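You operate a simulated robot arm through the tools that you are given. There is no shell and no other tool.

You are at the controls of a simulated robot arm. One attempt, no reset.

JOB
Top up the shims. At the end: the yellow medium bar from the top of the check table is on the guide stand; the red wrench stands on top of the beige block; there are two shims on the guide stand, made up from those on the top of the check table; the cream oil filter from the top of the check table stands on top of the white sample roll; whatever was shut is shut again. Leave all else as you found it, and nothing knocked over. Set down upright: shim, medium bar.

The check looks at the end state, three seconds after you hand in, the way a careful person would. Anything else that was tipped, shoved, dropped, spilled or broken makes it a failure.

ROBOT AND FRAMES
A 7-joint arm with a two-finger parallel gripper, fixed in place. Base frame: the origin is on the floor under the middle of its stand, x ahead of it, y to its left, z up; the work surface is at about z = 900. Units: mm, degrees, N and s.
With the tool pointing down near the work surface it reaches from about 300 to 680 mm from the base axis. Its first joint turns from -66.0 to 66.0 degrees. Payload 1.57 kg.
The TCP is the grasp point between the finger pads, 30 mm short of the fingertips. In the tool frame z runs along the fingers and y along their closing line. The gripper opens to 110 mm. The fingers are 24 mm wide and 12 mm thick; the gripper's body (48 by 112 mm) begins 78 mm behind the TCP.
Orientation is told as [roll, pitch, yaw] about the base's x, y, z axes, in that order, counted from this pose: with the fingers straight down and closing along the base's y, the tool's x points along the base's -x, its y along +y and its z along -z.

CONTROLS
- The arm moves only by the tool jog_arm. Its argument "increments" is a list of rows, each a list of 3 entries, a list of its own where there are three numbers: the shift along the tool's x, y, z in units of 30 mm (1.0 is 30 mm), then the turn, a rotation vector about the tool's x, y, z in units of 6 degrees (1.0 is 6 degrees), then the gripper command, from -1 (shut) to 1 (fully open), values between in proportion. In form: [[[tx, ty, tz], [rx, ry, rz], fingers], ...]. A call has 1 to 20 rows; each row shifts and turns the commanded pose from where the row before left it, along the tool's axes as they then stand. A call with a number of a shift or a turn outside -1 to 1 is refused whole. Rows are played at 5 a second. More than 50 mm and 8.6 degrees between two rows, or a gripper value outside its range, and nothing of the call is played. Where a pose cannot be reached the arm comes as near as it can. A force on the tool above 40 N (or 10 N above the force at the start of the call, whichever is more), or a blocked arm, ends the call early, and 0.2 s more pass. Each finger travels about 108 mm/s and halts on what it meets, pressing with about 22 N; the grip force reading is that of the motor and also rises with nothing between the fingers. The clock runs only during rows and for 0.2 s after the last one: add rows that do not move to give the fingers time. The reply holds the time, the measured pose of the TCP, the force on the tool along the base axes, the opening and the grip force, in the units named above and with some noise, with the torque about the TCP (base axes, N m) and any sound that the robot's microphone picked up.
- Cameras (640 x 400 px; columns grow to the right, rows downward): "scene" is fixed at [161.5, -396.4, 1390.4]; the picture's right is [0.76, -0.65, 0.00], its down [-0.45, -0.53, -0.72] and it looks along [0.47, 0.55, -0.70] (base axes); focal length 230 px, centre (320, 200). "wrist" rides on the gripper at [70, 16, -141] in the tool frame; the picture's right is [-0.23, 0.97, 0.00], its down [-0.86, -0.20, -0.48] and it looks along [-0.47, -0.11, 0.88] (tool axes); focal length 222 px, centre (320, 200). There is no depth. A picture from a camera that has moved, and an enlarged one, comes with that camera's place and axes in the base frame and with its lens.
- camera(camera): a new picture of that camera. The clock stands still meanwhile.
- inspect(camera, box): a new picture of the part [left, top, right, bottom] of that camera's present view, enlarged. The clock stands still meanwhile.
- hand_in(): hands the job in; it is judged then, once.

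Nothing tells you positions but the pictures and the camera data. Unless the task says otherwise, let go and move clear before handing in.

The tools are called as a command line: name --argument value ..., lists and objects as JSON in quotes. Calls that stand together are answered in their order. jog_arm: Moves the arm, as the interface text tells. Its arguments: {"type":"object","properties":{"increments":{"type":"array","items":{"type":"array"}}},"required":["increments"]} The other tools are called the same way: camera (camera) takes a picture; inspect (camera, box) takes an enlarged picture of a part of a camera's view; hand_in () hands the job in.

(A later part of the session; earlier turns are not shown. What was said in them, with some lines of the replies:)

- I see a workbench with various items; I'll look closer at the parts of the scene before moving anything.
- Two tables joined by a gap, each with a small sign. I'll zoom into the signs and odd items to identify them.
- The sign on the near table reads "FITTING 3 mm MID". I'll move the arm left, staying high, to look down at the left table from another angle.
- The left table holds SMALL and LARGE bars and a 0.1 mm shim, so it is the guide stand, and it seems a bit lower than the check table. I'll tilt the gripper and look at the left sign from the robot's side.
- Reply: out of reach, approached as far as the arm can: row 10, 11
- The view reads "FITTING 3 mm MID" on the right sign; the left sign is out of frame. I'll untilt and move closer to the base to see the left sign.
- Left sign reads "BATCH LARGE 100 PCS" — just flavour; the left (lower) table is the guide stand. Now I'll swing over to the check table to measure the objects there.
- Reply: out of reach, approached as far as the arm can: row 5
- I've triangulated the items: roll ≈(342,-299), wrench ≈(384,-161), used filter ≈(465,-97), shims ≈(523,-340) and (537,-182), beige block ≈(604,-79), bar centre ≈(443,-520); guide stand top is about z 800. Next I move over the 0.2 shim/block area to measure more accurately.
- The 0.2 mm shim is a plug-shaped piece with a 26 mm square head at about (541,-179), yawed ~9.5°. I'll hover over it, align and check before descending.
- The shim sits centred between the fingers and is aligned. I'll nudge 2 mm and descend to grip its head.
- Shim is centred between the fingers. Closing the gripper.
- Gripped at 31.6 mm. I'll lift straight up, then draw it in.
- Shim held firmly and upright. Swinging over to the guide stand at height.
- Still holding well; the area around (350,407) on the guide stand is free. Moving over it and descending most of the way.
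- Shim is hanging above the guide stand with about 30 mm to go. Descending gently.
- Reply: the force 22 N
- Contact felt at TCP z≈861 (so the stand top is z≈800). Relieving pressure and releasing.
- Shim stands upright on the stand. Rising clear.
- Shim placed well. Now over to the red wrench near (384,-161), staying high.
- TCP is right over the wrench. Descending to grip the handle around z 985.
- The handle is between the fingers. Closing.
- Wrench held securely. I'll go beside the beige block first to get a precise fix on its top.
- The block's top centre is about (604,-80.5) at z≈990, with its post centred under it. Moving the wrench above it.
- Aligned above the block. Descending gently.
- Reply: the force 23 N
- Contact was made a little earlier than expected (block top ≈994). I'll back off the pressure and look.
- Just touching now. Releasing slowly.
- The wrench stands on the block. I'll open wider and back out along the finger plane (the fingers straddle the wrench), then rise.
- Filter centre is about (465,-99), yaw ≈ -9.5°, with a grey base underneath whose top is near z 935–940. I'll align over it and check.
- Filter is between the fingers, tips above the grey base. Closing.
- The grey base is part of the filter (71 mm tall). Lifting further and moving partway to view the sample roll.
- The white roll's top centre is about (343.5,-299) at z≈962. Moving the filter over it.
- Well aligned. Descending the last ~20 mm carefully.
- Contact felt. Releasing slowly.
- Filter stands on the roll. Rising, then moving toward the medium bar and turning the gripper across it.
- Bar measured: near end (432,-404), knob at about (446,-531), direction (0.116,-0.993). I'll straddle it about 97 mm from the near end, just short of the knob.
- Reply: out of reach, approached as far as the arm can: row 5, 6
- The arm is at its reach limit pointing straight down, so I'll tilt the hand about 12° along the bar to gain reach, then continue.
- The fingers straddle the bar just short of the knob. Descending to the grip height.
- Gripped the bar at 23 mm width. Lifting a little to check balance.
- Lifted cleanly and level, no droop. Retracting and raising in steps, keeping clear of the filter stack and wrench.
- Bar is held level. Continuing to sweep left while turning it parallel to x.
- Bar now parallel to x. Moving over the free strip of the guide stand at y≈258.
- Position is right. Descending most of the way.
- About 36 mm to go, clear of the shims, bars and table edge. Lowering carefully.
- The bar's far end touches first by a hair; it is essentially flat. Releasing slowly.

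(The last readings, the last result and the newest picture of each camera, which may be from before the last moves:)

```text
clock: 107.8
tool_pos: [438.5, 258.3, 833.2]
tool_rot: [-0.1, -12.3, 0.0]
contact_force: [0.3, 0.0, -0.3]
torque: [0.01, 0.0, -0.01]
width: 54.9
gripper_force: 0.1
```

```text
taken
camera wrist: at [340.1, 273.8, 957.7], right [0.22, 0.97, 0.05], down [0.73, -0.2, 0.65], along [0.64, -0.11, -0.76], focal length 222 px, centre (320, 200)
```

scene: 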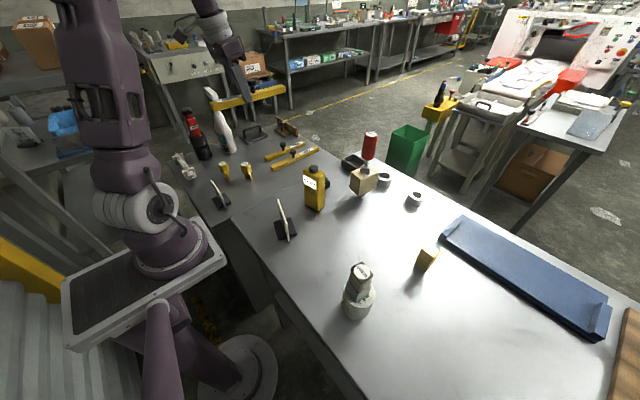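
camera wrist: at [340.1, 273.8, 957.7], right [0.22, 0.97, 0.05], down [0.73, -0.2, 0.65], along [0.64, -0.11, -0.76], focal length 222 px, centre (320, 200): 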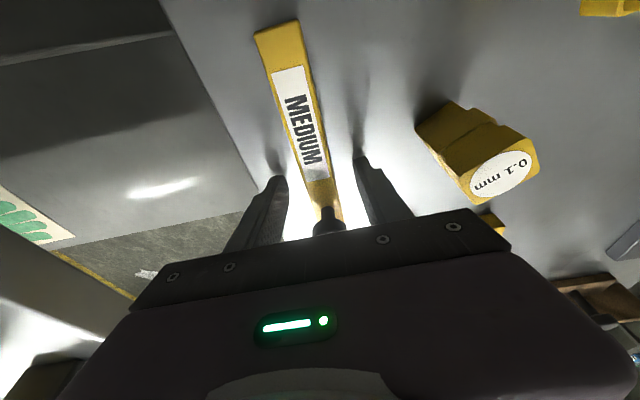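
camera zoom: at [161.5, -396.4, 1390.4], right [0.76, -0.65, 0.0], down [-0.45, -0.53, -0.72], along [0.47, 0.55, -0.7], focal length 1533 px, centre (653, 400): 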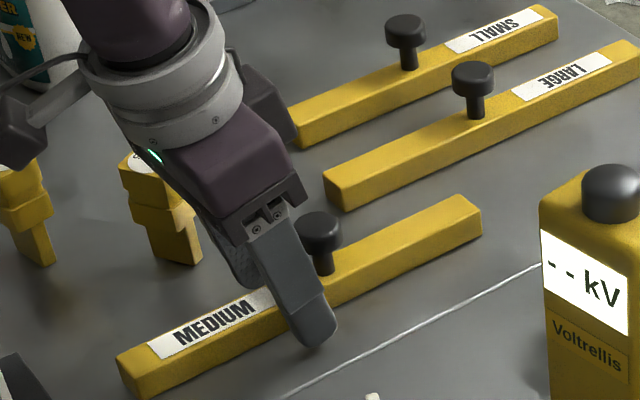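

Bar rests flat with knob up. Backing out along the fingers.

jog_arm --increments '[[[0, 0, -0.3], [0, 0, 0], 0], [[0, 0, -0.7], [0, 0, 0], 0], [[0, 0, -1], [0, 0, 0], 0], [[0, 0, -1], [0, 0, 0], 0], [[0, 0, -1], [0, 0, 0], 0], [[0, 0, -1], [0, 0, 0], 0], [[0, 0, -1], [0, 0, 0], 0], [[0, 0, -1], [0, 0, 0], 0], [[0, 0, -1], [0, 0, 0], 0], [[0, 0, -1], [0, 0, 0], 0], [[0, 0, 0], [0, 1, 0], 0], [[0, 0, 0], [0, 1, 0], 0], [[0, 0, 0], [0, 0, 0], 0]]'

camera --camera "scene"

camera --camera "wrist"

```text
clock: 110.6
tool_pos: [380.2, 256.7, 1098.0]
tool_rot: [0.0, -0.3, 0.0]
contact_force: [0.5, -0.4, 1.0]
torque: [0.0, 0.03, 0.0]
width: 55.4
gripper_force: 0.0
```

```text
taken
```

scene: 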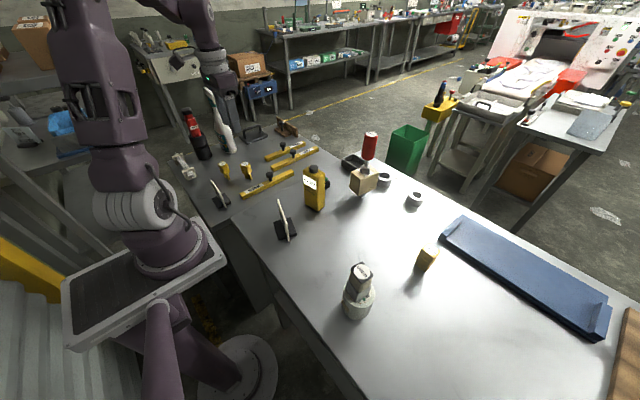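

```text
taken
camera wrist: at [310.6, 273.4, 1238.6], right [0.23, 0.97, 0.0], down [0.85, -0.2, 0.48], along [0.47, -0.11, -0.88], focal length 222 px, centre (320, 200)
```

wrist: 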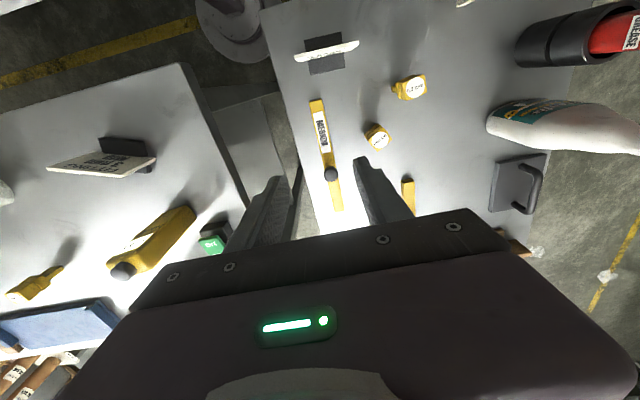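

All pieces appear placed. I'll move the arm clear to near its starting pose and inspect everything.

jog_arm --increments '[[[0, 0, -1], [0, 0, 0], 0.5], [[0, -0.5, -1], [0, 0, 0], 1], [[0, -1, -1], [0, 0, 0], 1], [[0, -1, -0.9], [0, 0, 0], 1], [[0.1, -1, 0], [0, 0, 0], 1], [[0.1, -1, 0], [0, 0, 0], 1], [[0.1, -1, 0], [0, 0, 0], 1], [[0.1, -1, 0], [0, 0, 0], 1], [[0.1, -1, 0], [0, 0, 0], 1], [[0.1, -1, 0], [0, 0, 0], 1], [[0.1, -1, 0], [0, 0, 0], 1], [[0.1, -1, 0], [0, 0, 0], 1], [[0.1, -0.2, 0], [0, 0, 0], 1], [[0, 0, 0], [0, 0, 0], 1]]'

camera --camera "scene"

camera --camera "wrist"

inspect --camera "scene" --box '[165, 90, 345, 220]'

inspect --camera "scene" --box '[290, 120, 450, 240]'

inspect --camera "scene" --box '[310, 230, 450, 330]'

```text
clock: 113.6
tool_pos: [352.6, -61.7, 1216.5]
tool_rot: [0.0, -0.2, 0.1]
contact_force: [-0.2, 0.1, 0.2]
torque: [0.01, 0.01, 0.02]
width: 110.0
gripper_force: 0.0
```

```text
taken
```

scene: 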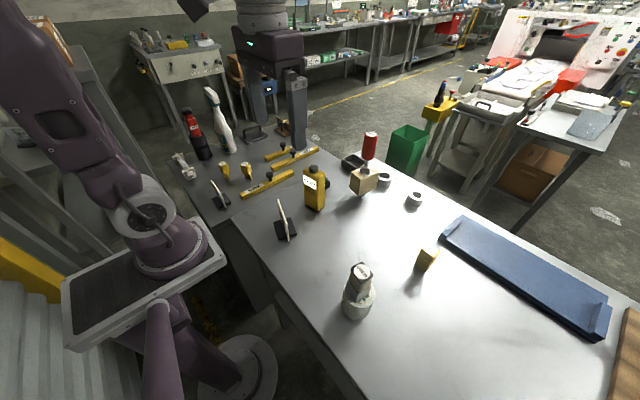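

```text
taken
camera wrist: at [283.0, -46.9, 1357.2], right [0.23, 0.97, 0.0], down [0.85, -0.2, 0.48], along [0.47, -0.11, -0.88], focal length 222 px, centre (320, 200)
```

wrist: 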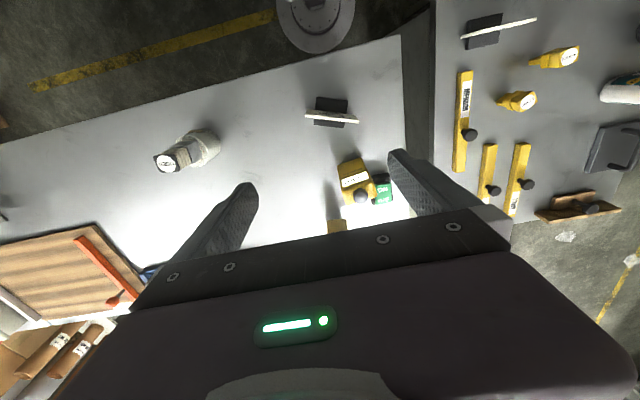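

```text
3.08 times, centred on (255, 155) of scene
camera zoom: at [161.5, -396.4, 1390.4], right [0.76, -0.65, 0.0], down [-0.45, -0.53, -0.72], along [0.47, 0.55, -0.7], focal length 708 px, centre (520, 338)
```

zoom: 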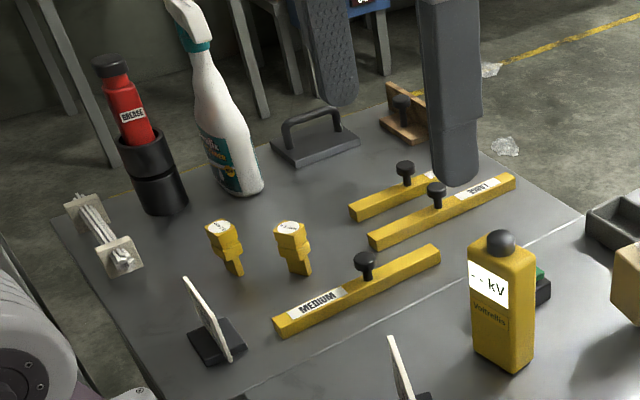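

```text
3.33 times, centred on (370, 180) of scene
camera zoom: at [161.5, -396.4, 1390.4], right [0.76, -0.65, 0.0], down [-0.45, -0.53, -0.72], along [0.47, 0.55, -0.7], focal length 767 px, centre (153, 267)
```

zoom: 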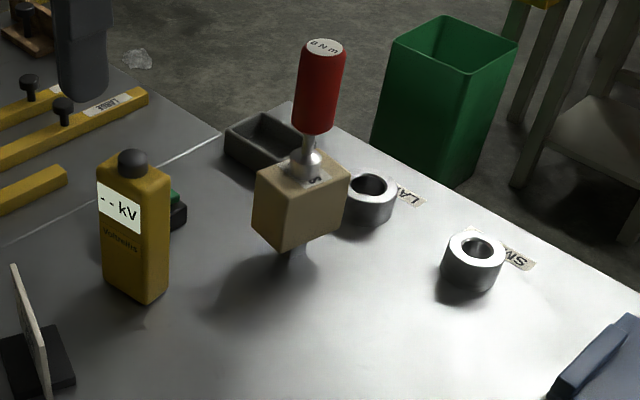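

```text
4.00 times, centred on (380, 280) of scene
camera zoom: at [161.5, -396.4, 1390.4], right [0.76, -0.65, 0.0], down [-0.45, -0.53, -0.72], along [0.47, 0.55, -0.7], focal length 920 px, centre (80, -120)
```

zoom: 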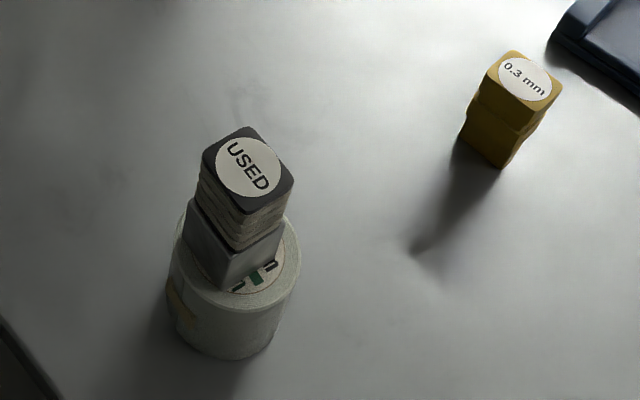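

Everything looks right. The medium bar and a second shim are upright on the guide stand, the wrench stands on the beige block, and the used filter stands on the white roll. Nothing else has moved, I opened nothing, and the arm is clear, so I'm handing in.

hand_in

```text
The job is handed in.
```

I've handed the job in; the simulator confirmed only that it was received, so I don't know the verdict. My last camera check showed:

- **Guide stand:** I took this to be the lower left table, since it already held the SMALL and LARGE bars and one shim. The yellow MEDIUM bar now lies flat there with its knob up. The 0.2 mm shim stands upright beside the 0.1 mm one, making two shims.
- **Red wrench:** the "8 N m" wrench stands upright on the beige block marked SMALL.
- **Oil filter:** I read the cream filter as the pleated one marked USED, and its grey base lifted as part of it. It stands on the white roll marked 520 ppm / 300 ppm.
- **Everything else:** the 0.3 mm shim stays on the check table. I opened nothing, so there was nothing to shut, and nothing was knocked over. The arm is back near its starting pose with the gripper open and empty.

While setting the wrench down I pressed it onto the block with about 23 N before backing off. The block and wrench were both standing straight afterwards.
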